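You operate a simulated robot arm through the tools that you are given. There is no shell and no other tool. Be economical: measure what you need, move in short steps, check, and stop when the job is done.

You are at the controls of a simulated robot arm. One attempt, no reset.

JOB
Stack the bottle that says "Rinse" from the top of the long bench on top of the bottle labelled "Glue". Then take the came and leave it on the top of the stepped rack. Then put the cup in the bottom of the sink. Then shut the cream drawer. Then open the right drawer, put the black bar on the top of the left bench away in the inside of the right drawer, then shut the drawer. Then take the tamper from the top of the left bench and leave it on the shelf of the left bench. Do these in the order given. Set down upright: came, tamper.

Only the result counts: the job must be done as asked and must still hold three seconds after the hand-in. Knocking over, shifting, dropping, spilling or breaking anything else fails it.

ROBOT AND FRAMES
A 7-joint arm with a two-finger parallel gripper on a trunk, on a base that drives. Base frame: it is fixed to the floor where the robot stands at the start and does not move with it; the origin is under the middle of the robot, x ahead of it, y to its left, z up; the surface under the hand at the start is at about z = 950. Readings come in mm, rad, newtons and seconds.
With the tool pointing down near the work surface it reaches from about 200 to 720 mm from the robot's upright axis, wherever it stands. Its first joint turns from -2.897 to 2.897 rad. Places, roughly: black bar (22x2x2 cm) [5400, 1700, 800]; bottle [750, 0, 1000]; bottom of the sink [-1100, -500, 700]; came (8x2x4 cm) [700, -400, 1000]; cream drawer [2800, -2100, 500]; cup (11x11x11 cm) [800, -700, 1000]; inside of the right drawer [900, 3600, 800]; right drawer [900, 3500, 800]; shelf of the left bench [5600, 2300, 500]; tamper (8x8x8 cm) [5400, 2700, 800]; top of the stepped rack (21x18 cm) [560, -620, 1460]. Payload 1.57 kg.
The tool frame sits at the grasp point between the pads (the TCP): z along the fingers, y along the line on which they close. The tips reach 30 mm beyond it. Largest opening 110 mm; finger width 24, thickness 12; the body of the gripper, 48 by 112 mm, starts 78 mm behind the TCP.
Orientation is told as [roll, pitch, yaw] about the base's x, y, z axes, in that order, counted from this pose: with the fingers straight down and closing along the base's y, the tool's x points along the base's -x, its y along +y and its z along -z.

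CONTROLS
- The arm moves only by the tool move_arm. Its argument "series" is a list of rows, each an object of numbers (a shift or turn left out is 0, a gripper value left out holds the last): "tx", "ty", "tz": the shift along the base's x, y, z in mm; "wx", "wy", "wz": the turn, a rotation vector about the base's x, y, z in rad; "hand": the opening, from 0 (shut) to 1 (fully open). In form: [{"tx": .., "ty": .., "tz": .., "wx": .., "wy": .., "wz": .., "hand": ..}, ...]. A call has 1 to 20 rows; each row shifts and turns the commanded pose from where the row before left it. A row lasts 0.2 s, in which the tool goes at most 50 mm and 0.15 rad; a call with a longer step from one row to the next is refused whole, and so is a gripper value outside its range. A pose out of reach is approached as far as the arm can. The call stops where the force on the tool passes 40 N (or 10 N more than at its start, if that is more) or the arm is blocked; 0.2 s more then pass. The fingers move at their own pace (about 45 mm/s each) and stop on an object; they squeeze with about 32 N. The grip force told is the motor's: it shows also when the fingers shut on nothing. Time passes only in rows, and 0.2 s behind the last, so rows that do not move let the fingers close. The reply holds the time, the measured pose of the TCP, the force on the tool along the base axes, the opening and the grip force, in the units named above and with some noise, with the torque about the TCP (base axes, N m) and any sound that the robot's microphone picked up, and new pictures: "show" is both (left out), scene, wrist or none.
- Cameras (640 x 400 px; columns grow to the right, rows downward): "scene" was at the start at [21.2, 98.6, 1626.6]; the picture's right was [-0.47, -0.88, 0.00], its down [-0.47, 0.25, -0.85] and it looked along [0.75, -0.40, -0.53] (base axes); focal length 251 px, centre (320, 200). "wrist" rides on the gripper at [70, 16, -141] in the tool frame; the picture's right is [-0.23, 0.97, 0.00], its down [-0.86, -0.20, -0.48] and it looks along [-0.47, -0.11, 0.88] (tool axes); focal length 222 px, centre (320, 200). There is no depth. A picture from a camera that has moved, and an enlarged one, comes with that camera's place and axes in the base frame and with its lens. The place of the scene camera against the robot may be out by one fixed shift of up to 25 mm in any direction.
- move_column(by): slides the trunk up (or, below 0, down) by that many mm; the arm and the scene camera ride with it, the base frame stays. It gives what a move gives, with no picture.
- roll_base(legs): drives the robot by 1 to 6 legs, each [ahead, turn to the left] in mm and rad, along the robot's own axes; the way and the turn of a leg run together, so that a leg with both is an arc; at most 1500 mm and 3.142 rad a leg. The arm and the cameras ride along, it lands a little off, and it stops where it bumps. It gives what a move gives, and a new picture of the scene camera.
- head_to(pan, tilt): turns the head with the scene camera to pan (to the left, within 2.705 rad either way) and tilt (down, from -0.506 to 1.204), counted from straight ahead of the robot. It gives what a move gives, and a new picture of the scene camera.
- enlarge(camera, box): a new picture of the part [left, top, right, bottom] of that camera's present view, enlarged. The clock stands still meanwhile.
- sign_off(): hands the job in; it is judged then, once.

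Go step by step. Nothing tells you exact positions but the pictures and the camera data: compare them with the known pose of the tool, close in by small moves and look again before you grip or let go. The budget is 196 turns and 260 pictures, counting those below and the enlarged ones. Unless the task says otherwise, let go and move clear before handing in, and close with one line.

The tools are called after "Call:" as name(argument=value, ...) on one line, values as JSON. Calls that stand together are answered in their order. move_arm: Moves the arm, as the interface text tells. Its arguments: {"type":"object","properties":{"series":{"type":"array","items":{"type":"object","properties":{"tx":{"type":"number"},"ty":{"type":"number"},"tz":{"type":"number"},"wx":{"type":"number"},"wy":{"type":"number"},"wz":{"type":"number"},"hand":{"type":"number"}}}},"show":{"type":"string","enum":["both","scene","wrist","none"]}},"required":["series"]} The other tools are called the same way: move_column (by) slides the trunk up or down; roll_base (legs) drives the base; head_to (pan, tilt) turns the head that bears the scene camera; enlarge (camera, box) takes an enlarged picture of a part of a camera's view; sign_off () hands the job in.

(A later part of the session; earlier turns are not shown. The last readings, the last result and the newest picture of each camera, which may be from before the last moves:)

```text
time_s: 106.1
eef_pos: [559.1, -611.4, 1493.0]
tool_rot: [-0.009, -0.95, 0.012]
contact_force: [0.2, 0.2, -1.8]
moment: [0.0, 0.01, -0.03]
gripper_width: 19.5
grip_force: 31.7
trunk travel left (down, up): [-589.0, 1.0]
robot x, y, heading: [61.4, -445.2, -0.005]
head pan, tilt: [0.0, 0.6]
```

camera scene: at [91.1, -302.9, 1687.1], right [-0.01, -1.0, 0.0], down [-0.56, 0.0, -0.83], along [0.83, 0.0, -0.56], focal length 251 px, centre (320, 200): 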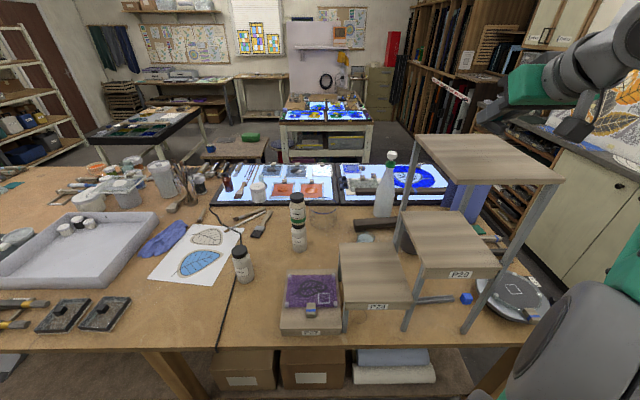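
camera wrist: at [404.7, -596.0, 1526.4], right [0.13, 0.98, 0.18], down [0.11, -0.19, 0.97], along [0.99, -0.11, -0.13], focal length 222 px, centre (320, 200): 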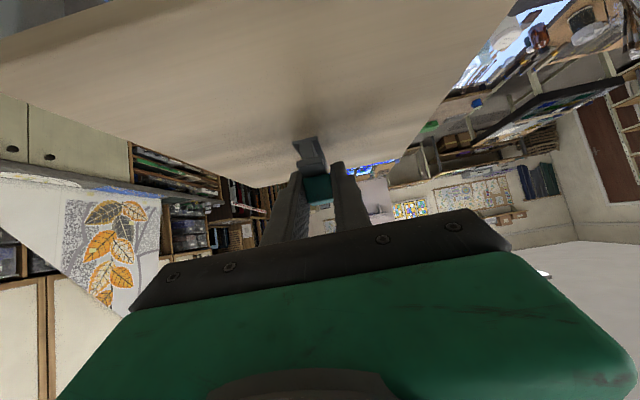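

Call:
move_arm(series=[{"tz": -1.5}, {"tz": -1.5}, {"tz": -1.5}, {}], show="wrist")

Call:
enlarge(camera="wrist", box=[240, 90, 400, 250])

```text
time_s: 107.1
eef_pos: [559.6, -611.8, 1489.8]
tool_rot: [-0.011, -0.948, 0.012]
contact_force: [1.7, -1.2, 4.9]
moment: [0.02, 0.12, 0.03]
gripper_width: 19.3
grip_force: 31.9
trunk travel left (down, up): [-589.0, 1.0]
robot x, y, heading: [59.2, -443.5, -0.009]
head pan, tilt: [0.0, 0.6]
camera wrist: at [404.6, -596.2, 1515.1], right [0.13, 0.98, 0.18], down [0.11, -0.19, 0.97], along [0.99, -0.11, -0.13], focal length 222 px, centre (320, 200)
```

wrist: 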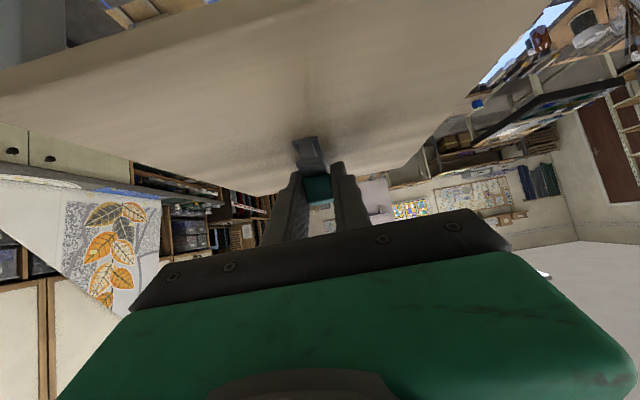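

```text
2.50 times, centred on (320, 170) of wrist
camera zoom: at [404.6, -596.2, 1515.1], right [0.13, 0.98, 0.18], down [0.11, -0.19, 0.97], along [0.99, -0.11, -0.13], focal length 555 px, centre (320, 275)
```

zoom: 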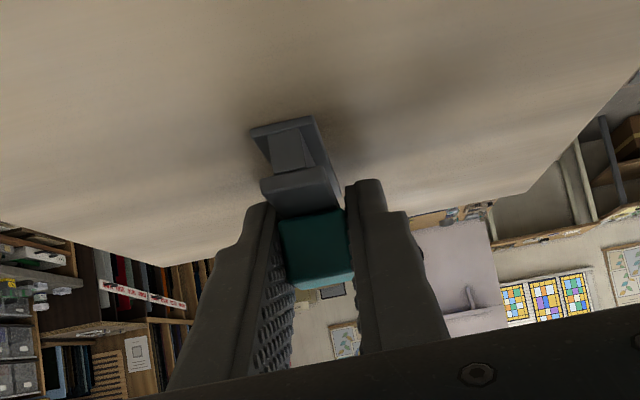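

Light contact is made. I release and lift away.

Call:
move_arm(series=[{"hand": 0.5}, {}, {}, {}, {"tz": 15}, {"tz": 25}, {"tz": 10, "tx": -20}, {"tx": -40}, {"tx": -40}], show="both")

Call:
enlarge(camera="scene", box=[400, 60, 600, 220])

```text
time_s: 109.1
eef_pos: [499.9, -613.0, 1530.3]
tool_rot: [-0.008, -0.948, 0.011]
contact_force: [-0.5, 1.1, 0.6]
moment: [0.01, -0.02, -0.02]
gripper_width: 54.8
grip_force: 0.0
out of reach, approached as far as the arm can: row 8, 9
trunk travel left (down, up): [-589.0, 1.0]
robot x, y, heading: [57.8, -443.4, -0.003]
head pan, tilt: [0.0, 0.6]
camera scene: at [91.6, -303.4, 1687.2], right [-0.01, -1.0, 0.0], down [-0.56, 0.0, -0.83], along [0.82, 0.0, -0.57], focal length 251 px, centre (320, 200)
camera wrist: at [344.9, -596.8, 1556.3], right [0.13, 0.98, 0.18], down [0.11, -0.19, 0.97], along [0.99, -0.11, -0.13], focal length 222 px, centre (320, 200)
```

scene: 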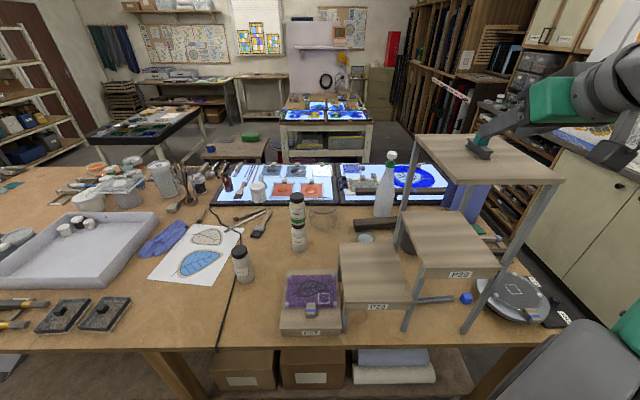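
wrist: 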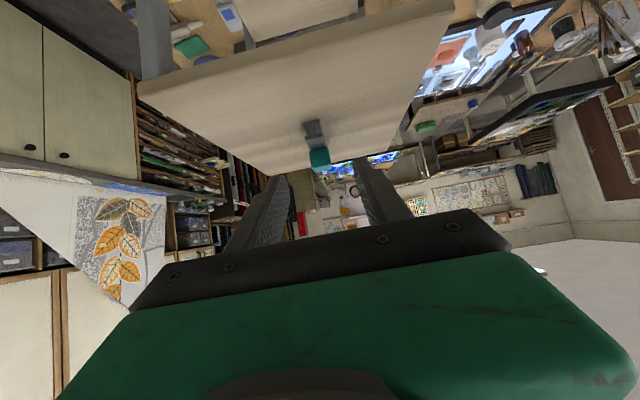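

```text
2.50 times, centred on (500, 140) of scene
camera zoom: at [91.6, -303.4, 1687.2], right [-0.01, -1.0, 0.0], down [-0.56, 0.0, -0.83], along [0.82, 0.0, -0.57], focal length 628 px, centre (-130, 350)
```

zoom: 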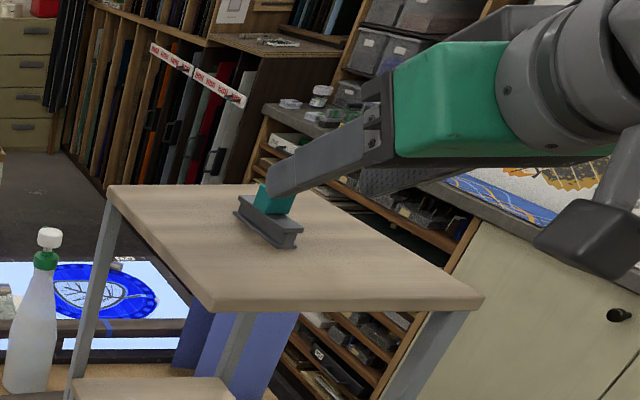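

The came stands on the top board. Next the cup, which is behind the rack near the right end of the bench, so I back away, tuck the arm and drive around that end.

Call:
roll_base(legs=[[-150, 0]])

Call:
move_arm(series=[{"tz": -40, "ty": 20, "wy": 0.136}, {"tz": -40, "ty": 20, "wy": 0.136}, {"tz": -40, "ty": 20, "wy": 0.136}, {"tz": -30, "ty": 30, "wy": 0.136}, {"tz": -30, "ty": 30, "wy": 0.136}, {"ty": 30, "wy": 0.136}, {"ty": 20, "wy": 0.134}, {}], show="none")

Call:
head_to(pan=-1.4, tilt=0.6)

```text
time_s: 110.5
eef_pos: [347.9, -612.5, 1530.2]
tool_rot: [-0.01, -0.949, 0.012]
contact_force: [-0.2, -0.5, 0.6]
moment: [0.0, 0.0, 0.01]
gripper_width: 54.9
grip_force: 0.0
trunk travel left (down, up): [-589.0, 1.0]
robot x, y, heading: [-89.0, -445.5, -0.003]
head pan, tilt: [0.0, 0.6]
camera scene: at [-60.3, -302.2, 1687.2], right [-0.01, -1.0, 0.0], down [-0.56, 0.0, -0.83], along [0.83, 0.0, -0.56], focal length 251 px, centre (320, 200)
```

scene: 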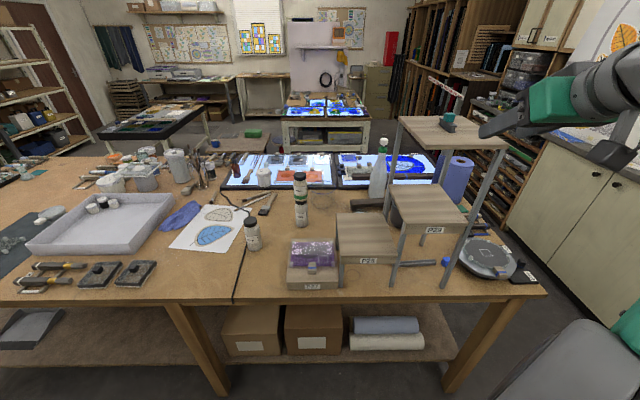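

```text
time_s: 112.3
eef_pos: [354.8, -450.1, 1347.5]
tool_rot: [0.001, 0.0, 0.008]
contact_force: [-0.8, 0.2, -0.2]
moment: [-0.01, 0.01, 0.0]
gripper_width: 55.1
grip_force: 0.1
out of reach, approached as far as the arm can: row 6
trunk travel left (down, up): [-589.0, 1.0]
robot x, y, heading: [-89.8, -446.6, -0.009]
head pan, tilt: [0.0, 0.6]
```

```text
time_s: 113.8
eef_pos: [356.4, -451.8, 1345.9]
tool_rot: [-0.001, 0.0, 0.008]
contact_force: [0.7, 0.1, 0.9]
moment: [-0.02, -0.02, 0.0]
gripper_width: 54.7
grip_force: 0.1
trunk travel left (down, up): [-589.0, 1.0]
robot x, y, heading: [-90.9, -442.7, -0.002]
head pan, tilt: [-1.4, 0.6]
camera scene: at [-132.7, -388.8, 1687.1], right [-0.99, -0.17, 0.0], down [-0.09, 0.56, -0.83], along [0.14, -0.81, -0.56], focal length 251 px, centre (320, 200)
```

scene: 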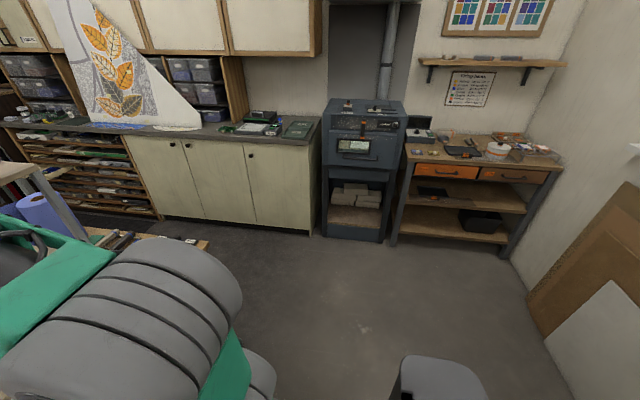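

The aisle at the right end is clear and the bench end is near y≈-1045. I drive around it in legs.

Call:
roll_base(legs=[[0, -1.562], [1005, 0], [0, 1.571], [450, 0]])

Call:
head_to(pan=0.8, tilt=0.7)

```text
time_s: 129.1
eef_pos: [789.4, -1480.6, 1345.1]
tool_rot: [-0.001, 0.003, -0.009]
contact_force: [0.4, -0.7, -0.1]
moment: [-0.02, 0.01, 0.01]
gripper_width: 54.7
grip_force: 0.1
trunk travel left (down, up): [-589.0, 1.0]
robot x, y, heading: [343.6, -1463.3, -0.023]
head pan, tilt: [-1.4, 0.6]
camera scene: at [303.4, -1410.1, 1687.1], right [-0.99, -0.15, 0.0], down [-0.08, 0.56, -0.83], along [0.12, -0.82, -0.56], focal length 251 px, centre (320, 200)
```

scene: 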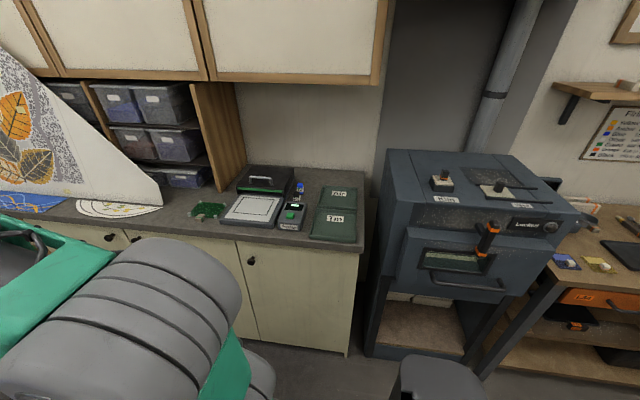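

```text
time_s: 131.1
eef_pos: [789.4, -1481.6, 1346.3]
tool_rot: [0.002, -0.001, -0.01]
contact_force: [-0.6, -0.8, 0.7]
moment: [0.01, -0.01, -0.01]
gripper_width: 55.0
grip_force: 0.1
trunk travel left (down, up): [-589.0, 1.0]
robot x, y, heading: [344.6, -1463.6, -0.023]
head pan, tilt: [0.799, 0.7]
camera scene: at [350.2, -1263.1, 1678.5], right [0.7, -0.71, 0.0], down [-0.46, -0.45, -0.76], along [0.55, 0.54, -0.64], focal length 251 px, centre (320, 200)
```

scene: 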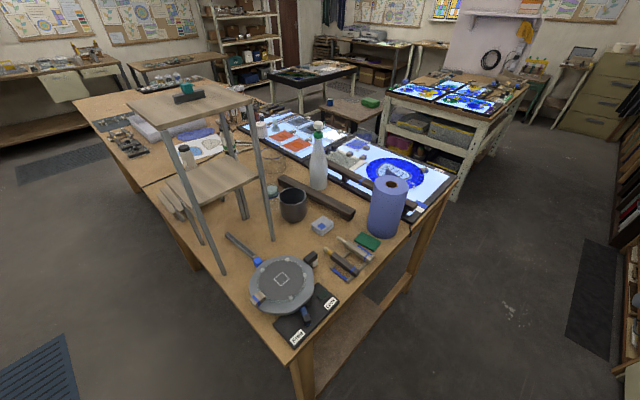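

Now I see the bench end (y≈-1046) and the dark cup near (805, -650). I zoom in on it and continue to x≈800, then face the bench end.

Call:
enlarge(camera="scene", box=[220, 130, 420, 290])

Call:
roll_base(legs=[[455, 0.0], [0, 1.594]])

Call:
head_to(pan=0.0, tilt=0.8)

```text
2.50 times, centred on (320, 210) of scene
camera zoom: at [350.2, -1263.1, 1678.5], right [0.7, -0.71, 0.0], down [-0.46, -0.45, -0.76], along [0.55, 0.54, -0.64], focal length 628 px, centre (320, 175)
```

zoom: 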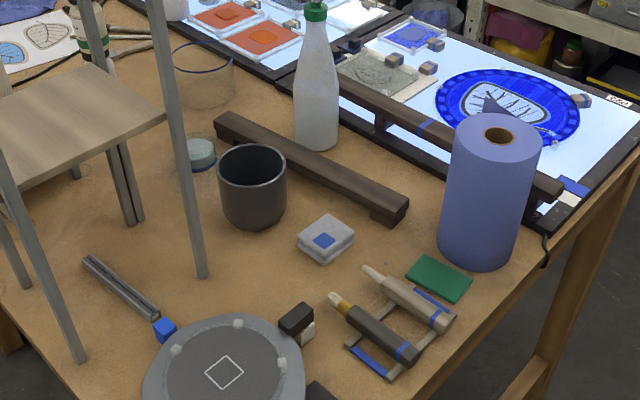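

```text
time_s: 137.7
eef_pos: [809.3, -1030.8, 1346.6]
tool_rot: [-0.001, -0.001, 1.571]
contact_force: [-0.5, 0.3, 0.2]
moment: [0.02, 0.0, -0.02]
gripper_width: 55.0
grip_force: 0.1
trunk travel left (down, up): [-589.0, 1.0]
robot x, y, heading: [802.8, -1476.9, 1.558]
head pan, tilt: [0.799, 0.7]
camera scene: at [585.1, -1487.5, 1678.5], right [0.71, 0.71, 0.0], down [0.46, -0.45, -0.76], along [-0.54, 0.54, -0.64], focal length 251 px, centre (320, 200)
```

scene: 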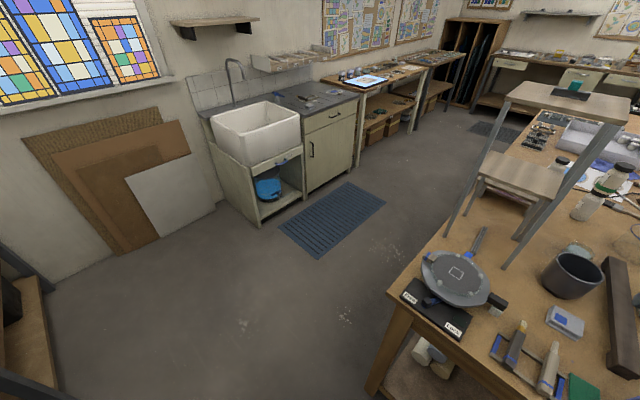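

```text
time_s: 138.8
eef_pos: [808.8, -1029.3, 1346.2]
tool_rot: [-0.001, 0.001, 1.57]
contact_force: [1.0, 0.0, -0.6]
moment: [0.01, 0.01, -0.03]
gripper_width: 55.1
grip_force: 0.1
trunk travel left (down, up): [-589.0, 1.0]
robot x, y, heading: [798.1, -1476.2, 1.557]
head pan, tilt: [0.0, 0.799]
camera scene: at [646.3, -1466.8, 1670.3], right [1.0, -0.01, 0.0], down [-0.01, -0.72, -0.7], along [0.01, 0.7, -0.72], focal length 251 px, centre (320, 200)
```

scene: 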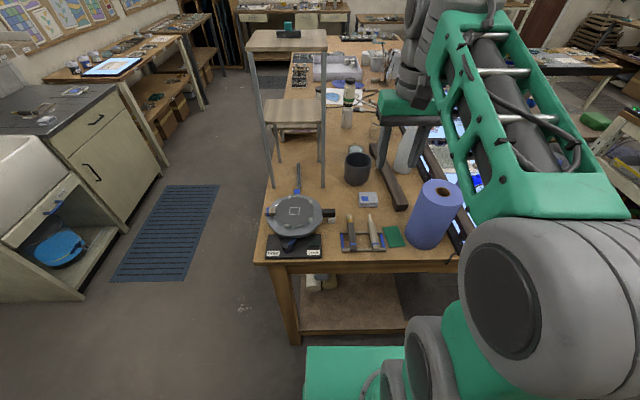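

Now I approach the bench end, lower the trunk, turn the wrist so the fingers close along y, and look at the cup from above.

Call:
roll_base(legs=[[112, 0.013]])

Call:
move_column(by=-64)

Call:
move_arm(series=[{"wz": -0.143, "ty": 10, "hand": 0.4}, {"wz": -0.143, "ty": 10}, {"wz": -0.143, "ty": 10}, {"wz": -0.143, "ty": 10}, {"wz": -0.143, "ty": 10}, {"wz": -0.143, "ty": 10}, {"wz": -0.143, "ty": 15}, {"wz": -0.143, "ty": 15}, {"wz": -0.143, "ty": 15}, {"wz": -0.143, "ty": 20}, {"wz": -0.143, "ty": 20}, {"ty": 25, "tz": -20}, {}])

```text
time_s: 140.0
eef_pos: [804.6, -915.6, 1344.9]
tool_rot: [0.0, 0.001, 1.584]
contact_force: [0.8, 0.2, 0.6]
moment: [-0.04, -0.01, 0.01]
gripper_width: 54.9
grip_force: 0.1
trunk travel left (down, up): [-589.0, 1.0]
robot x, y, heading: [802.2, -1363.2, 1.568]
head pan, tilt: [0.0, 0.799]
camera scene: at [646.8, -1354.6, 1670.2], right [1.0, 0.0, 0.0], down [0.0, -0.72, -0.7], along [0.0, 0.7, -0.72], focal length 251 px, centre (320, 200)
```

scene: 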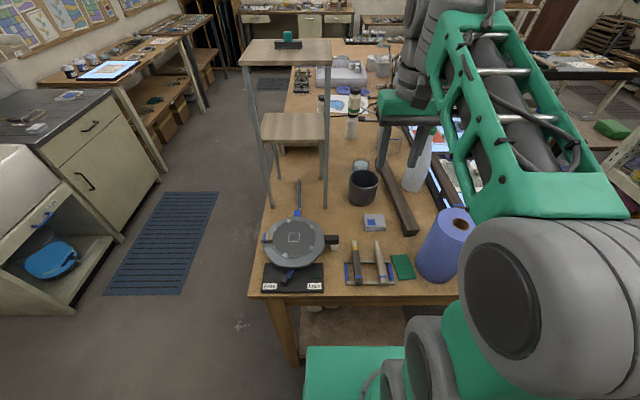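

```text
time_s: 141.1
eef_pos: [803.9, -916.3, 1281.7]
tool_rot: [0.001, 0.003, 1.583]
contact_force: [-0.1, -0.2, -0.5]
moment: [0.01, -0.01, 0.01]
gripper_width: 55.0
grip_force: 0.1
trunk travel left (down, up): [-525.0, 65.0]
robot x, y, heading: [798.9, -1361.5, 1.573]
head pan, tilt: [0.0, 0.799]
```

```text
time_s: 143.9
eef_pos: [804.1, -747.2, 1262.5]
tool_rot: [0.001, 0.0, 0.012]
contact_force: [-0.4, -1.0, 0.4]
moment: [-0.01, 0.02, 0.02]
gripper_width: 43.9
grip_force: 0.0
trunk travel left (down, up): [-525.0, 65.0]
robot x, y, heading: [800.8, -1360.2, 1.573]
head pan, tilt: [0.0, 0.799]
camera scene: at [646.8, -1356.1, 1606.3], right [1.0, 0.0, 0.0], down [0.0, -0.72, -0.7], along [0.0, 0.7, -0.72], focal length 251 px, centre (320, 200)
camera wrist: at [735.5, -731.6, 1403.6], right [0.22, 0.98, 0.0], down [0.86, -0.19, 0.48], along [0.47, -0.1, -0.88], focal length 222 px, centre (320, 200)
```

scene: 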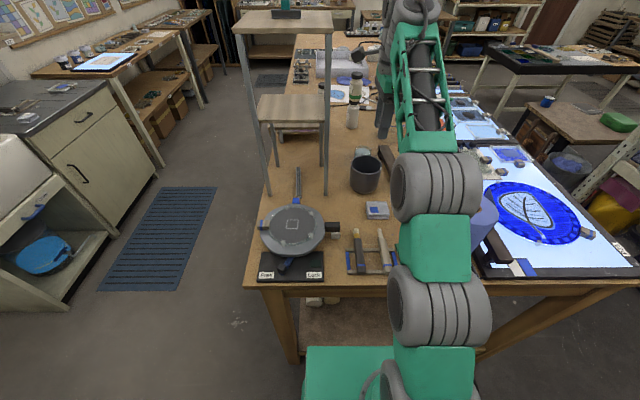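
wrist: 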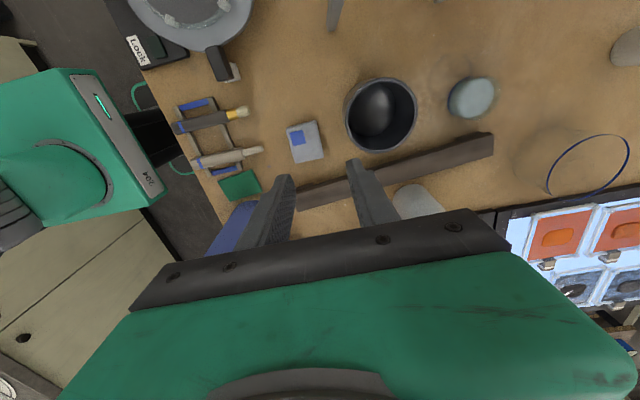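

The cup's rim centre is about (800, -655), about 108 mm wide, too wide to span, so I grip its near wall at y≈-706. I approach above that.

Call:
move_arm(series=[{"ty": 20, "tx": -2, "tz": -30}, {"ty": 21, "tx": -2, "tz": -35}, {"tz": -40}, {"tz": -40, "wz": -0.012}, {}], show="wrist")

Call:
enlarge(camera="wrist", box=[260, 80, 460, 200])

```text
time_s: 145.1
eef_pos: [798.8, -705.9, 1116.4]
tool_rot: [-0.002, 0.002, -0.001]
contact_force: [0.4, -0.3, -0.4]
moment: [-0.01, -0.02, 0.01]
gripper_width: 44.0
grip_force: 0.0
trunk travel left (down, up): [-525.0, 65.0]
robot x, y, heading: [801.3, -1362.4, 1.572]
head pan, tilt: [0.0, 0.799]
camera wrist: at [731.2, -689.5, 1257.4], right [0.23, 0.97, 0.0], down [0.86, -0.2, 0.48], along [0.47, -0.11, -0.88], focal length 222 px, centre (320, 200)
```

wrist: 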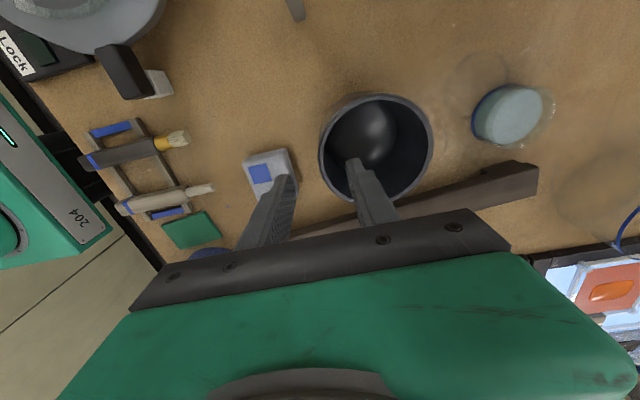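

```text
3.20 times, centred on (360, 140) of wrist
camera zoom: at [731.2, -689.5, 1257.4], right [0.23, 0.97, 0.0], down [0.86, -0.2, 0.48], along [0.47, -0.11, -0.88], focal length 711 px, centre (192, 392)
```

zoom: 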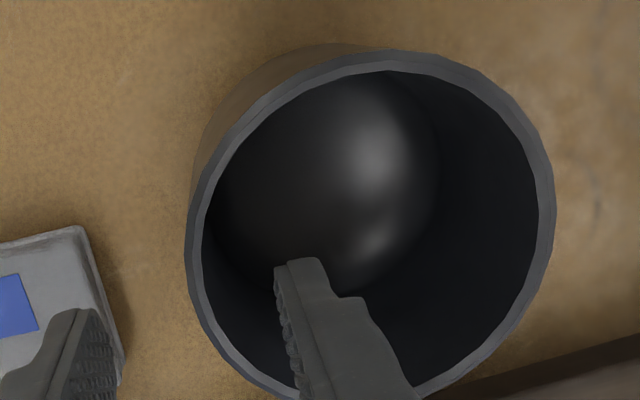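

Aligned over the near wall. I descend and grip it.

Call:
move_arm(series=[{"ty": 1.5, "tz": -20}, {"tz": -25}, {"tz": -25}, {"tz": -16}, {}], show="wrist")

```text
time_s: 146.3
eef_pos: [799.7, -705.0, 1030.5]
tool_rot: [0.0, 0.001, 0.0]
contact_force: [0.1, 1.3, 0.0]
moment: [-0.02, 0.01, 0.0]
gripper_width: 44.0
grip_force: 0.1
trunk travel left (down, up): [-525.0, 65.0]
robot x, y, heading: [798.5, -1360.8, 1.571]
head pan, tilt: [0.0, 0.799]
camera wrist: at [731.3, -688.9, 1172.0], right [0.23, 0.97, 0.0], down [0.86, -0.2, 0.48], along [0.46, -0.11, -0.88], focal length 222 px, centre (320, 200)
```

wrist: 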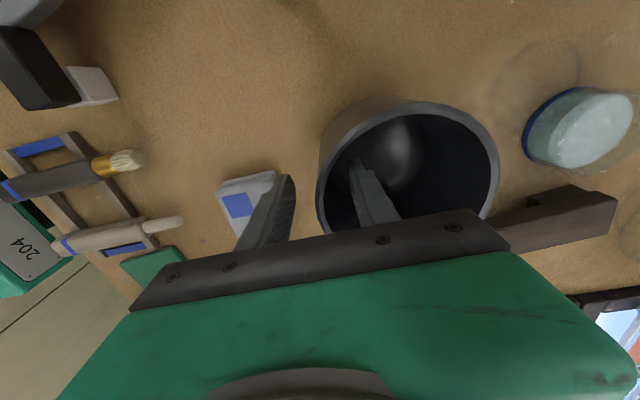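

Call:
move_arm(series=[{"hand": 0}, {}, {}, {}, {}, {"tz": 5}, {"tz": 10}, {"tz": 20}, {}], show="both")

```text
time_s: 148.3
eef_pos: [799.9, -703.8, 1065.0]
tool_rot: [-0.002, 0.003, 0.002]
contact_force: [-0.4, -0.3, -3.8]
moment: [-0.18, -0.02, 0.03]
gripper_width: 6.5
grip_force: 25.6
trunk travel left (down, up): [-525.0, 65.0]
robot x, y, heading: [798.3, -1360.6, 1.572]
head pan, tilt: [0.0, 0.799]
camera scene: at [646.8, -1355.8, 1606.2], right [1.0, 0.0, 0.0], down [0.0, -0.72, -0.7], along [0.0, 0.7, -0.72], focal length 251 px, centre (320, 200)
camera wrist: at [731.5, -688.0, 1206.9], right [0.23, 0.97, 0.0], down [0.86, -0.2, 0.48], along [0.46, -0.11, -0.88], focal length 222 px, centre (320, 200)
```

scene: 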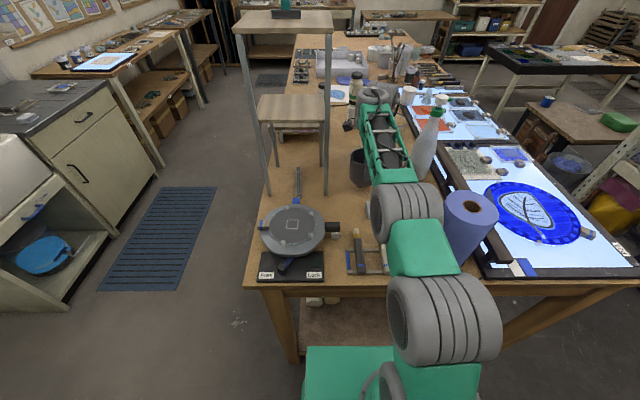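
wrist: 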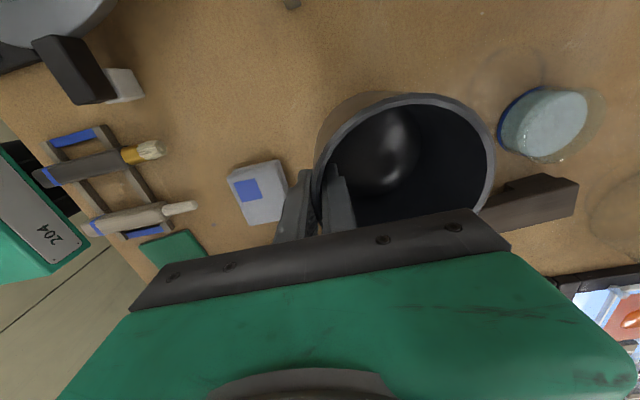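

The cup is held and light (~3.5 N). I lift it high and pull back toward the robot.

Call:
move_arm(series=[{"tz": 30}, {"tz": 40}, {"tz": 40}, {"tz": 30, "ty": -20}, {"ty": -30, "tz": 20}, {"ty": -40}, {"ty": -40}, {"ty": -40}, {"ty": -40}, {"ty": -20}, {}], show="both")

```text
time_s: 150.7
eef_pos: [799.4, -935.2, 1225.8]
tool_rot: [-0.002, 0.002, 0.001]
contact_force: [0.3, -0.4, -3.6]
moment: [-0.17, -0.02, -0.01]
gripper_width: 6.3
grip_force: 26.4
trunk travel left (down, up): [-525.0, 65.0]
robot x, y, heading: [802.5, -1361.4, 1.576]
head pan, tilt: [0.0, 0.799]
camera scene: at [646.9, -1355.8, 1606.2], right [1.0, 0.0, 0.0], down [0.0, -0.72, -0.7], along [0.0, 0.7, -0.72], focal length 251 px, centre (320, 200)
camera wrist: at [731.5, -918.1, 1367.6], right [0.23, 0.97, 0.0], down [0.86, -0.2, 0.48], along [0.46, -0.11, -0.88], focal length 222 px, centre (320, 200)
```

scene: 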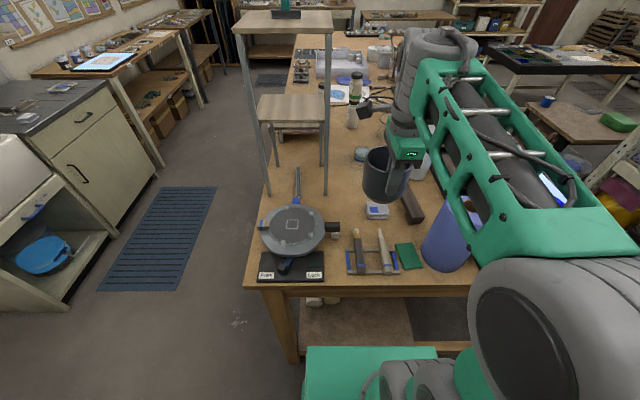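
wrist: 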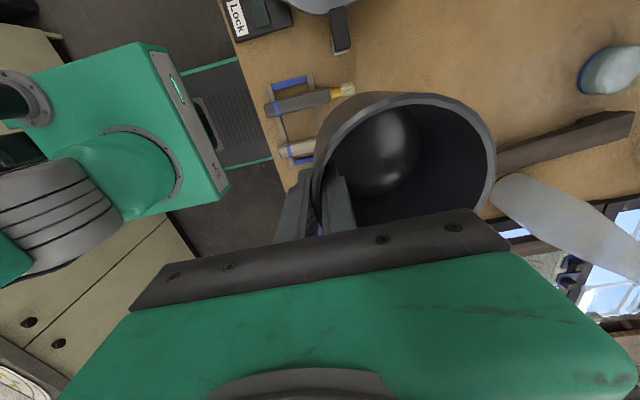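

I carry the cup around to the sink at the left-rear (front edge x≈-910). I'll stop short of it, off the floor mat.

Call:
roll_base(legs=[[-100, 0], [0, 1.566], [950, 0], [0, -1.571], [590, 0], [0, 1.571]])

Call:
head_to(pan=-0.3, tilt=0.6)

```text
time_s: 170.8
eef_pos: [-582.4, -857.9, 1226.1]
tool_rot: [-0.001, 0.001, 1.567]
contact_force: [-0.1, -0.2, -2.7]
moment: [-0.02, -0.15, -0.01]
gripper_width: 6.2
grip_force: 26.2
trunk travel left (down, up): [-525.0, 65.0]
robot x, y, heading: [-152.5, -861.7, 3.14]
head pan, tilt: [0.0, 0.799]
camera scene: at [-172.0, -1029.0, 1606.2], right [0.0, 1.0, 0.0], down [0.72, 0.0, -0.7], along [-0.7, 0.0, -0.72], focal length 251 px, centre (320, 200)
```

scene: 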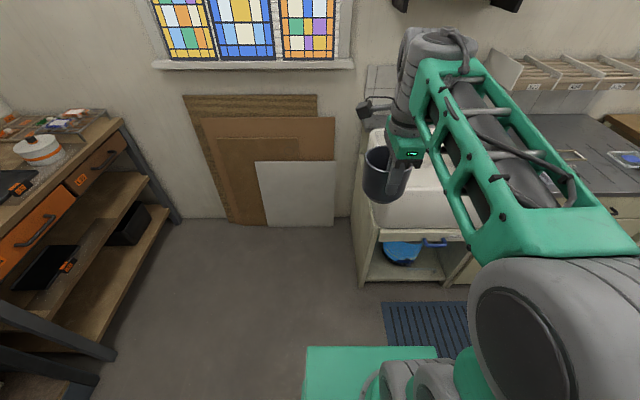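

```text
time_s: 171.6
eef_pos: [-582.2, -857.6, 1225.8]
tool_rot: [-0.002, 0.001, 1.567]
contact_force: [-0.2, 0.1, -3.0]
moment: [0.0, -0.17, 0.02]
gripper_width: 6.0
grip_force: 26.1
trunk travel left (down, up): [-525.0, 65.0]
robot x, y, heading: [-155.6, -859.7, 3.135]
head pan, tilt: [-0.3, 0.6]
camera scene: at [-175.7, -1002.8, 1623.1], right [0.3, 0.95, 0.0], down [0.54, -0.17, -0.82], along [-0.79, 0.25, -0.57], focal length 251 px, centre (320, 200)
```

scene: 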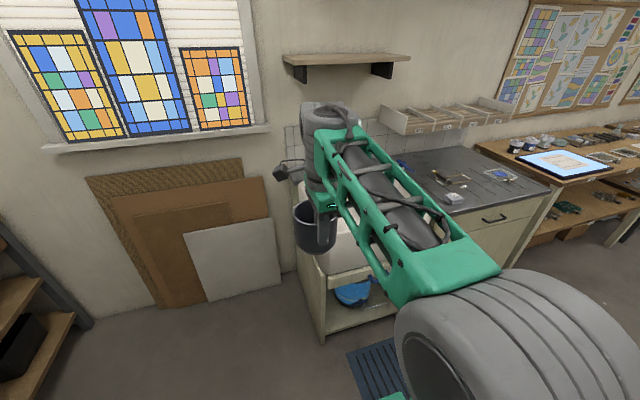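

The sink cabinet's front is at x≈-907. I ease forward to x≈-555, keeping off the mat.

Call:
roll_base(legs=[[0, 0.11], [405, 0], [0, -0.105]])

Call:
head_to(pan=-0.5, tilt=0.75)

```text
time_s: 175.2
eef_pos: [-984.1, -905.5, 1227.0]
tool_rot: [-0.003, 0.002, 1.575]
contact_force: [0.1, -0.3, -4.7]
moment: [0.02, -0.18, -0.02]
gripper_width: 6.0
grip_force: 25.9
trunk travel left (down, up): [-525.0, 65.0]
robot x, y, heading: [-560.3, -903.4, -3.136]
head pan, tilt: [-0.3, 0.6]
camera scene: at [-577.8, -1046.9, 1623.1], right [0.29, 0.96, 0.0], down [0.54, -0.16, -0.82], along [-0.79, 0.24, -0.57], focal length 251 px, centre (320, 200)
```

scene: 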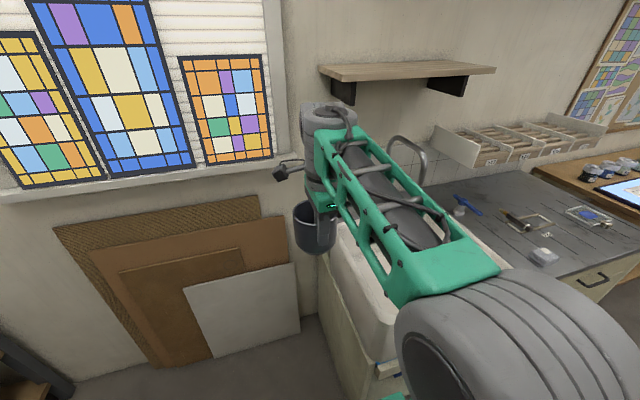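

```text
time_s: 175.9
eef_pos: [-983.7, -906.3, 1226.9]
tool_rot: [0.0, 0.001, 1.574]
contact_force: [0.1, -0.8, -3.7]
moment: [0.01, -0.19, 0.04]
gripper_width: 6.2
grip_force: 26.0
trunk travel left (down, up): [-525.0, 65.0]
robot x, y, heading: [-557.9, -902.4, -3.134]
head pan, tilt: [-0.499, 0.75]
camera scene: at [-566.3, -1033.5, 1610.3], right [0.47, 0.88, 0.0], down [0.6, -0.32, -0.73], along [-0.64, 0.35, -0.68], focal length 251 px, centre (320, 200)
```

scene: 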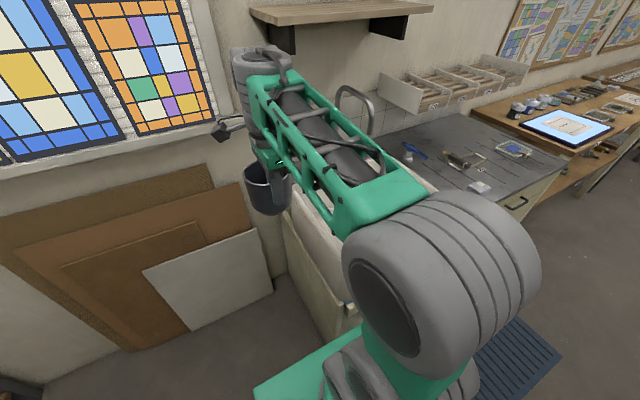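

Call:
move_arm(series=[{"ty": 40}, {"ty": 40}, {"ty": 40}, {"ty": 40}, {"ty": 40}, {"ty": 30}, {}], show="both")

```text
time_s: 177.5
eef_pos: [-984.2, -677.0, 1226.3]
tool_rot: [-0.002, 0.001, 1.575]
contact_force: [0.5, -0.8, -3.4]
moment: [-0.02, -0.16, 0.0]
gripper_width: 6.4
grip_force: 26.2
trunk travel left (down, up): [-525.0, 65.0]
robot x, y, heading: [-556.3, -908.2, -3.137]
head pan, tilt: [-0.499, 0.75]
camera scene: at [-566.2, -1033.4, 1610.3], right [0.47, 0.88, 0.0], down [0.6, -0.32, -0.73], along [-0.64, 0.35, -0.68], focal length 251 px, centre (320, 200)
camera wrist: at [-999.6, -745.9, 1367.1], right [-0.97, 0.22, 0.0], down [0.2, 0.86, 0.48], along [0.11, 0.46, -0.88], focal length 222 px, centre (320, 200)
```

scene: 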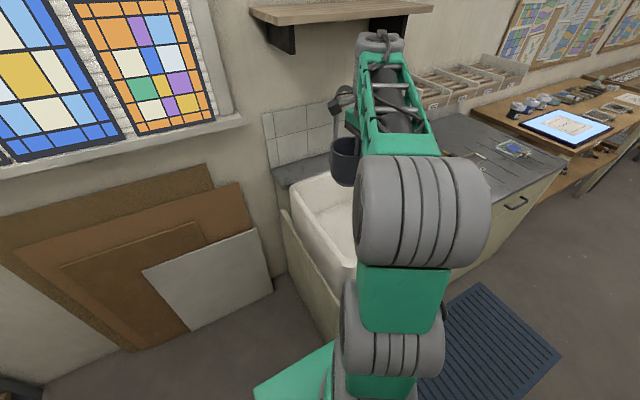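
wrist: 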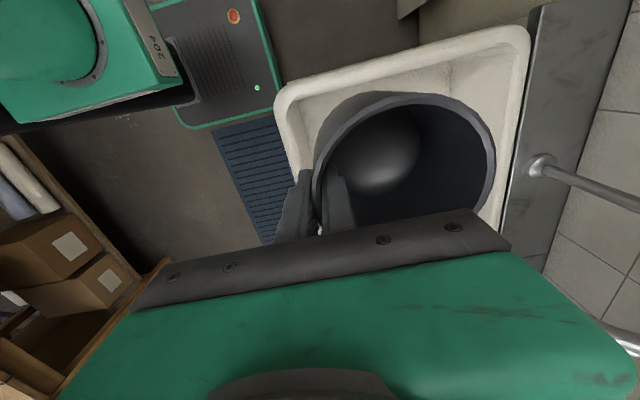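

The wrist view shows the sink interior well: x about -950 to -1330, y from -705 up. I move the cup in above it and lower the trunk 150 mm.

Call:
move_arm(series=[{"tx": -10, "ty": 30}, {"tx": -15, "ty": 30}, {"tx": -15, "ty": 30}, {"tx": -15, "ty": 27}, {}], show="none")

Call:
move_column(by=-150)

Call:
move_arm(series=[{"tz": -30}, {}], show="both")

```text
time_s: 178.7
eef_pos: [-1041.3, -559.3, 1225.6]
tool_rot: [-0.001, 0.002, 1.574]
contact_force: [-0.7, -0.4, -3.2]
moment: [-0.02, -0.18, 0.01]
gripper_width: 6.1
grip_force: 25.5
trunk travel left (down, up): [-525.0, 65.0]
robot x, y, heading: [-556.1, -905.6, -3.137]
head pan, tilt: [-0.499, 0.75]
```

```text
time_s: 180.5
eef_pos: [-1040.1, -558.9, 1076.1]
tool_rot: [-0.001, 0.001, 1.575]
contact_force: [-0.1, -0.1, -3.7]
moment: [0.01, -0.18, 0.0]
gripper_width: 6.1
grip_force: 25.9
trunk travel left (down, up): [-375.0, 215.0]
robot x, y, heading: [-560.3, -902.9, -3.136]
head pan, tilt: [-0.499, 0.75]
```

```text
time_s: 181.1
eef_pos: [-1038.9, -558.8, 1047.4]
tool_rot: [-0.002, 0.0, 1.573]
contact_force: [-0.5, 0.3, -3.1]
moment: [0.0, -0.17, 0.02]
gripper_width: 6.1
grip_force: 26.2
trunk travel left (down, up): [-375.0, 215.0]
robot x, y, heading: [-556.1, -903.7, -3.135]
head pan, tilt: [-0.499, 0.75]
camera scene: at [-566.3, -1033.2, 1460.3], right [0.47, 0.88, 0.0], down [0.6, -0.32, -0.73], along [-0.64, 0.35, -0.68], focal length 251 px, centre (320, 200)
camera wrist: at [-1054.0, -629.2, 1188.4], right [-0.97, 0.22, 0.0], down [0.2, 0.86, 0.48], along [0.11, 0.47, -0.88], focal length 222 px, centre (320, 200)
```

scene: 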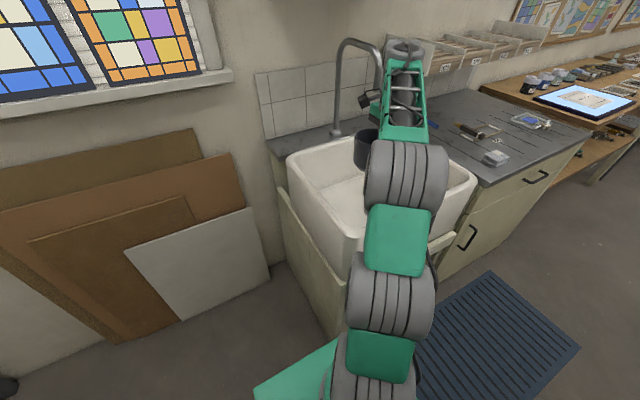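
wrist: 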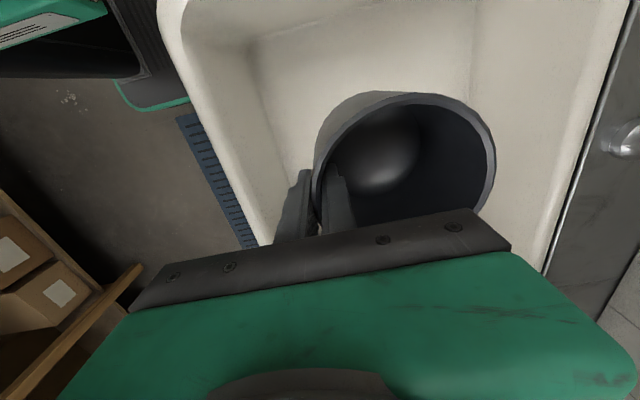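

The cup is above the basin with clearance from the faucet. I descend.

Call:
move_arm(series=[{"tz": -40}, {"tz": -40}, {"tz": -40}, {"tz": -40}, {"tz": -30}, {"tz": -20}, {}], show="both")

```text
time_s: 182.7
eef_pos: [-1040.1, -559.4, 836.1]
tool_rot: [-0.002, -0.001, 1.574]
contact_force: [-0.1, 0.2, -3.7]
moment: [-0.01, -0.17, -0.01]
gripper_width: 6.2
grip_force: 26.3
trunk travel left (down, up): [-375.0, 215.0]
robot x, y, heading: [-558.1, -906.4, -3.138]
head pan, tilt: [-0.499, 0.75]
camera scene: at [-566.3, -1033.2, 1460.3], right [0.47, 0.88, 0.0], down [0.6, -0.32, -0.73], along [-0.64, 0.35, -0.68], focal length 251 px, centre (320, 200)
camera wrist: at [-1054.1, -628.6, 978.4], right [-0.97, 0.22, 0.0], down [0.2, 0.86, 0.48], along [0.11, 0.46, -0.88], focal length 222 px, centre (320, 200)
```

scene: 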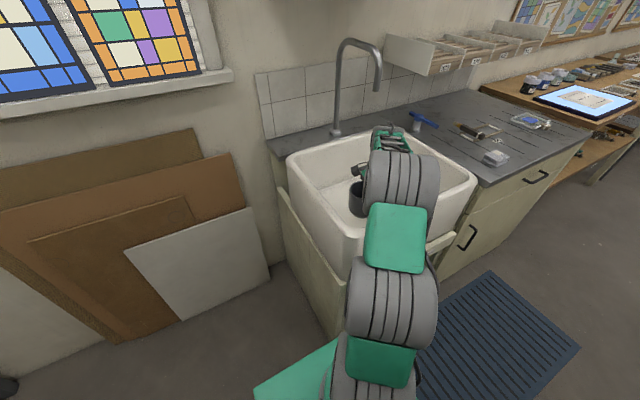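
wrist: 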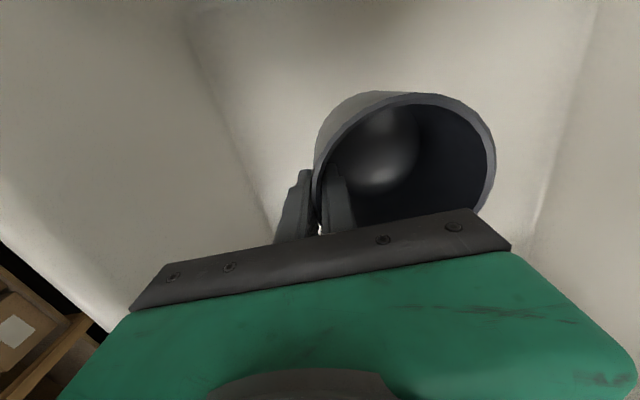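

Call:
move_arm(series=[{"tz": -15}, {"tz": -15}, {"tz": -8}, {"tz": -4}, {"tz": -3}, {}], show="wrist")

```text
time_s: 184.1
eef_pos: [-1039.2, -559.6, 791.7]
tool_rot: [-0.002, 0.002, 1.573]
contact_force: [0.4, -0.3, -2.2]
moment: [0.01, -0.12, -0.01]
gripper_width: 5.9
grip_force: 26.2
trunk travel left (down, up): [-375.0, 215.0]
robot x, y, heading: [-557.6, -900.2, -3.136]
head pan, tilt: [-0.499, 0.75]
camera wrist: at [-1054.2, -629.0, 933.3], right [-0.97, 0.22, 0.0], down [0.2, 0.86, 0.48], along [0.11, 0.46, -0.88], focal length 222 px, centre (320, 200)
```

wrist: 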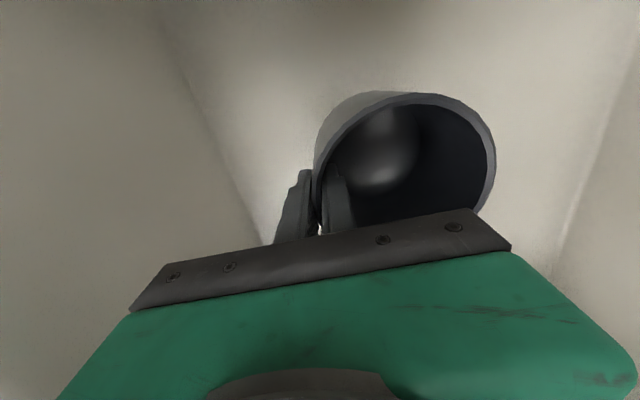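

Call:
move_arm(series=[{"tz": -2}, {"tz": -2}, {"tz": -1}, {}], show="none")

```text
time_s: 185.1
eef_pos: [-1038.0, -560.5, 785.6]
tool_rot: [-0.003, 0.001, 1.575]
contact_force: [-0.3, 0.4, -2.3]
moment: [0.0, -0.15, 0.01]
gripper_width: 6.3
grip_force: 25.9
trunk travel left (down, up): [-375.0, 215.0]
robot x, y, heading: [-554.1, -902.9, -3.138]
head pan, tilt: [-0.499, 0.75]
```

Call:
move_arm(series=[{"tz": -2}, {"tz": -2}, {"tz": -2}, {"tz": -1}, {}], show="none")

```text
time_s: 186.3
eef_pos: [-1040.3, -558.8, 780.7]
tool_rot: [-0.001, 0.003, 1.575]
contact_force: [0.3, 0.9, -4.2]
moment: [0.02, -0.16, 0.0]
gripper_width: 5.9
grip_force: 25.3
trunk travel left (down, up): [-375.0, 215.0]
robot x, y, heading: [-554.3, -901.5, -3.133]
head pan, tilt: [-0.499, 0.75]
```

Call:
move_arm(series=[{"tz": -2}, {"tz": -2}, {"tz": -2}, {"tz": -1}, {}], show="none")

```text
time_s: 187.5
eef_pos: [-1039.3, -559.9, 772.1]
tool_rot: [-0.002, 0.002, 1.575]
contact_force: [-0.5, 0.2, -2.9]
moment: [0.01, -0.18, 0.06]
gripper_width: 6.4
grip_force: 25.5
trunk travel left (down, up): [-375.0, 215.0]
robot x, y, heading: [-554.8, -906.2, -3.139]
head pan, tilt: [-0.499, 0.75]
```

Call:
move_arm(series=[{"tz": -3}, {"tz": -3}, {"tz": -3}, {"tz": -3}, {}], show="wrist")

```text
time_s: 188.7
eef_pos: [-1038.0, -558.3, 762.1]
tool_rot: [0.001, 0.001, 1.575]
contact_force: [1.4, 0.2, 7.3]
moment: [-0.02, 0.54, 0.03]
gripper_width: 5.8
grip_force: 26.3
trunk travel left (down, up): [-375.0, 215.0]
robot x, y, heading: [-558.2, -902.9, -3.138]
head pan, tilt: [-0.499, 0.75]
camera wrist: at [-1053.7, -628.9, 903.8], right [-0.97, 0.22, 0.0], down [0.2, 0.86, 0.48], along [0.11, 0.47, -0.88], focal length 222 px, centre (320, 200)
```

wrist: 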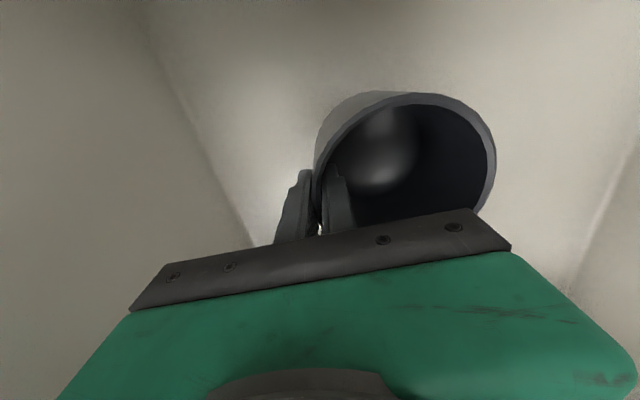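

Contact with the sink bottom. I release, then rise out.

Call:
move_arm(series=[{"tz": 1}, {"hand": 0.35}, {}, {}, {}], show="none")

Call:
move_arm(series=[{"tz": 20}, {"tz": 30}, {"tz": 40}, {"tz": 40}, {"tz": 40}, {"tz": 40}, {"tz": 40}, {"tz": 40}, {}], show="both")

```text
time_s: 189.9
eef_pos: [-1039.6, -559.4, 761.8]
tool_rot: [-0.002, 0.003, 1.574]
contact_force: [-0.1, 0.3, 0.3]
moment: [-0.01, 0.01, -0.02]
gripper_width: 38.5
grip_force: 0.1
trunk travel left (down, up): [-375.0, 215.0]
robot x, y, heading: [-555.9, -907.2, -3.134]
head pan, tilt: [-0.499, 0.75]
```

```text
time_s: 191.9
eef_pos: [-1038.6, -559.5, 1054.0]
tool_rot: [-0.003, 0.001, 1.573]
contact_force: [0.0, -0.9, 0.4]
moment: [0.01, -0.01, 0.02]
gripper_width: 38.2
grip_force: 0.0
trunk travel left (down, up): [-375.0, 215.0]
robot x, y, heading: [-551.8, -905.2, -3.136]
head pan, tilt: [-0.499, 0.75]
camera scene: at [-565.9, -1033.5, 1460.3], right [0.47, 0.88, 0.0], down [0.6, -0.32, -0.73], along [-0.64, 0.35, -0.68], focal length 251 px, centre (320, 200)
camera wrist: at [-1053.6, -629.9, 1194.0], right [-0.97, 0.22, 0.0], down [0.2, 0.86, 0.48], along [0.11, 0.47, -0.88], focal length 222 px, centre (320, 200)
```

scene: 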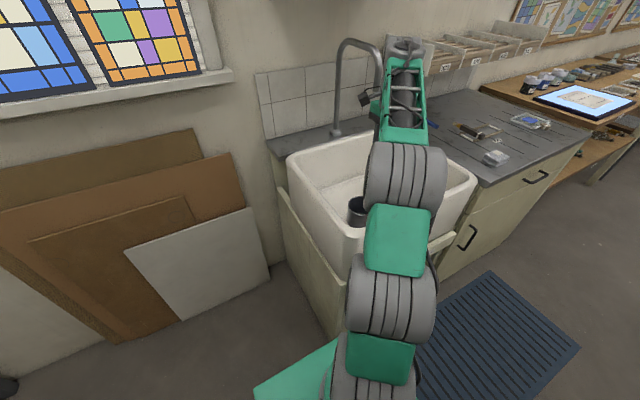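
wrist: 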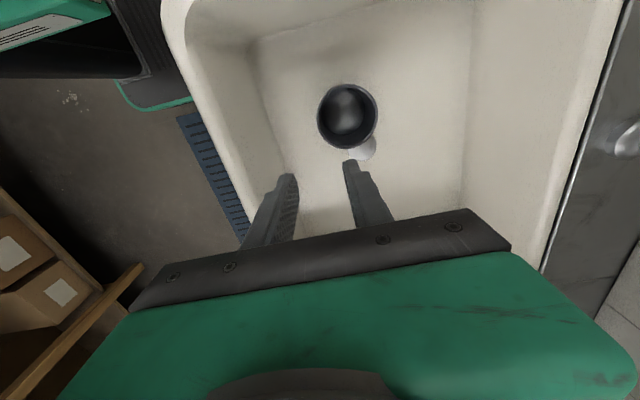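

The cup stands on the sink bottom. I retract the arm and raise the trunk, then head toward the cream drawer near (2800, -2100).

Call:
move_arm(series=[{"tz": 40}, {"tz": 40}, {"ty": -45, "tx": 10}, {"ty": -45, "tx": 10}, {"ty": -45, "tx": 10}, {"ty": -45, "tx": 10}, {"ty": -45, "tx": 10}, {"ty": -45, "tx": 10}, {"ty": -45, "tx": 10}, {"ty": -25, "tx": 30}, {"tx": 40}], show="none")

Call:
roll_base(legs=[[-300, 0], [0, 1.571], [500, 0], [0, 1.571], [1000, 0]])

Call:
head_to(pan=-0.3, tilt=0.4)

```text
time_s: 194.3
eef_pos: [-899.8, -900.3, 1133.5]
tool_rot: [0.0, 0.001, 1.576]
contact_force: [-0.4, 0.3, -0.7]
moment: [0.0, -0.02, 0.0]
gripper_width: 38.6
grip_force: 0.2
trunk travel left (down, up): [-375.0, 215.0]
robot x, y, heading: [-555.0, -904.4, -3.138]
head pan, tilt: [-0.499, 0.75]
```

```text
time_s: 211.3
eef_pos: [1101.6, -1380.3, 1132.5]
tool_rot: [-0.001, 0.002, -1.549]
contact_force: [-0.7, -1.0, -0.6]
moment: [0.01, 0.0, 0.01]
gripper_width: 38.6
grip_force: 0.0
trunk travel left (down, up): [-375.0, 215.0]
robot x, y, heading: [759.5, -1378.7, 0.021]
head pan, tilt: [-0.499, 0.75]
camera scene: at [770.1, -1279.1, 1460.3], right [-0.46, -0.89, 0.0], down [-0.61, 0.31, -0.73], along [0.65, -0.34, -0.68], focal length 251 px, centre (320, 200)
```

scene: 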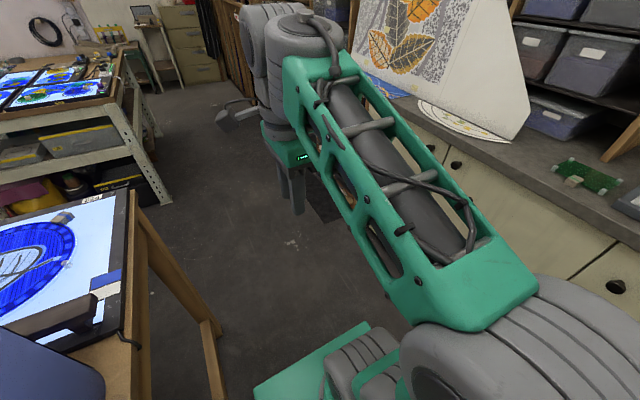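

```text
time_s: 212.2
eef_pos: [1100.7, -1381.1, 1132.9]
tool_rot: [-0.002, 0.001, -1.55]
contact_force: [0.5, -0.3, 0.9]
moment: [0.02, 0.02, 0.02]
gripper_width: 38.7
grip_force: 0.0
trunk travel left (down, up): [-375.0, 215.0]
robot x, y, heading: [755.9, -1379.1, 0.02]
head pan, tilt: [-0.3, 0.4]
camera scene: at [785.5, -1266.5, 1491.3], right [-0.28, -0.96, 0.0], down [-0.37, 0.11, -0.92], along [0.89, -0.25, -0.39], focal length 251 px, centre (320, 200)
```

scene: 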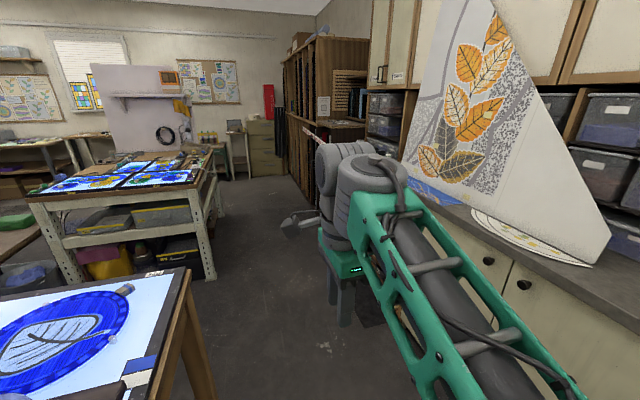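

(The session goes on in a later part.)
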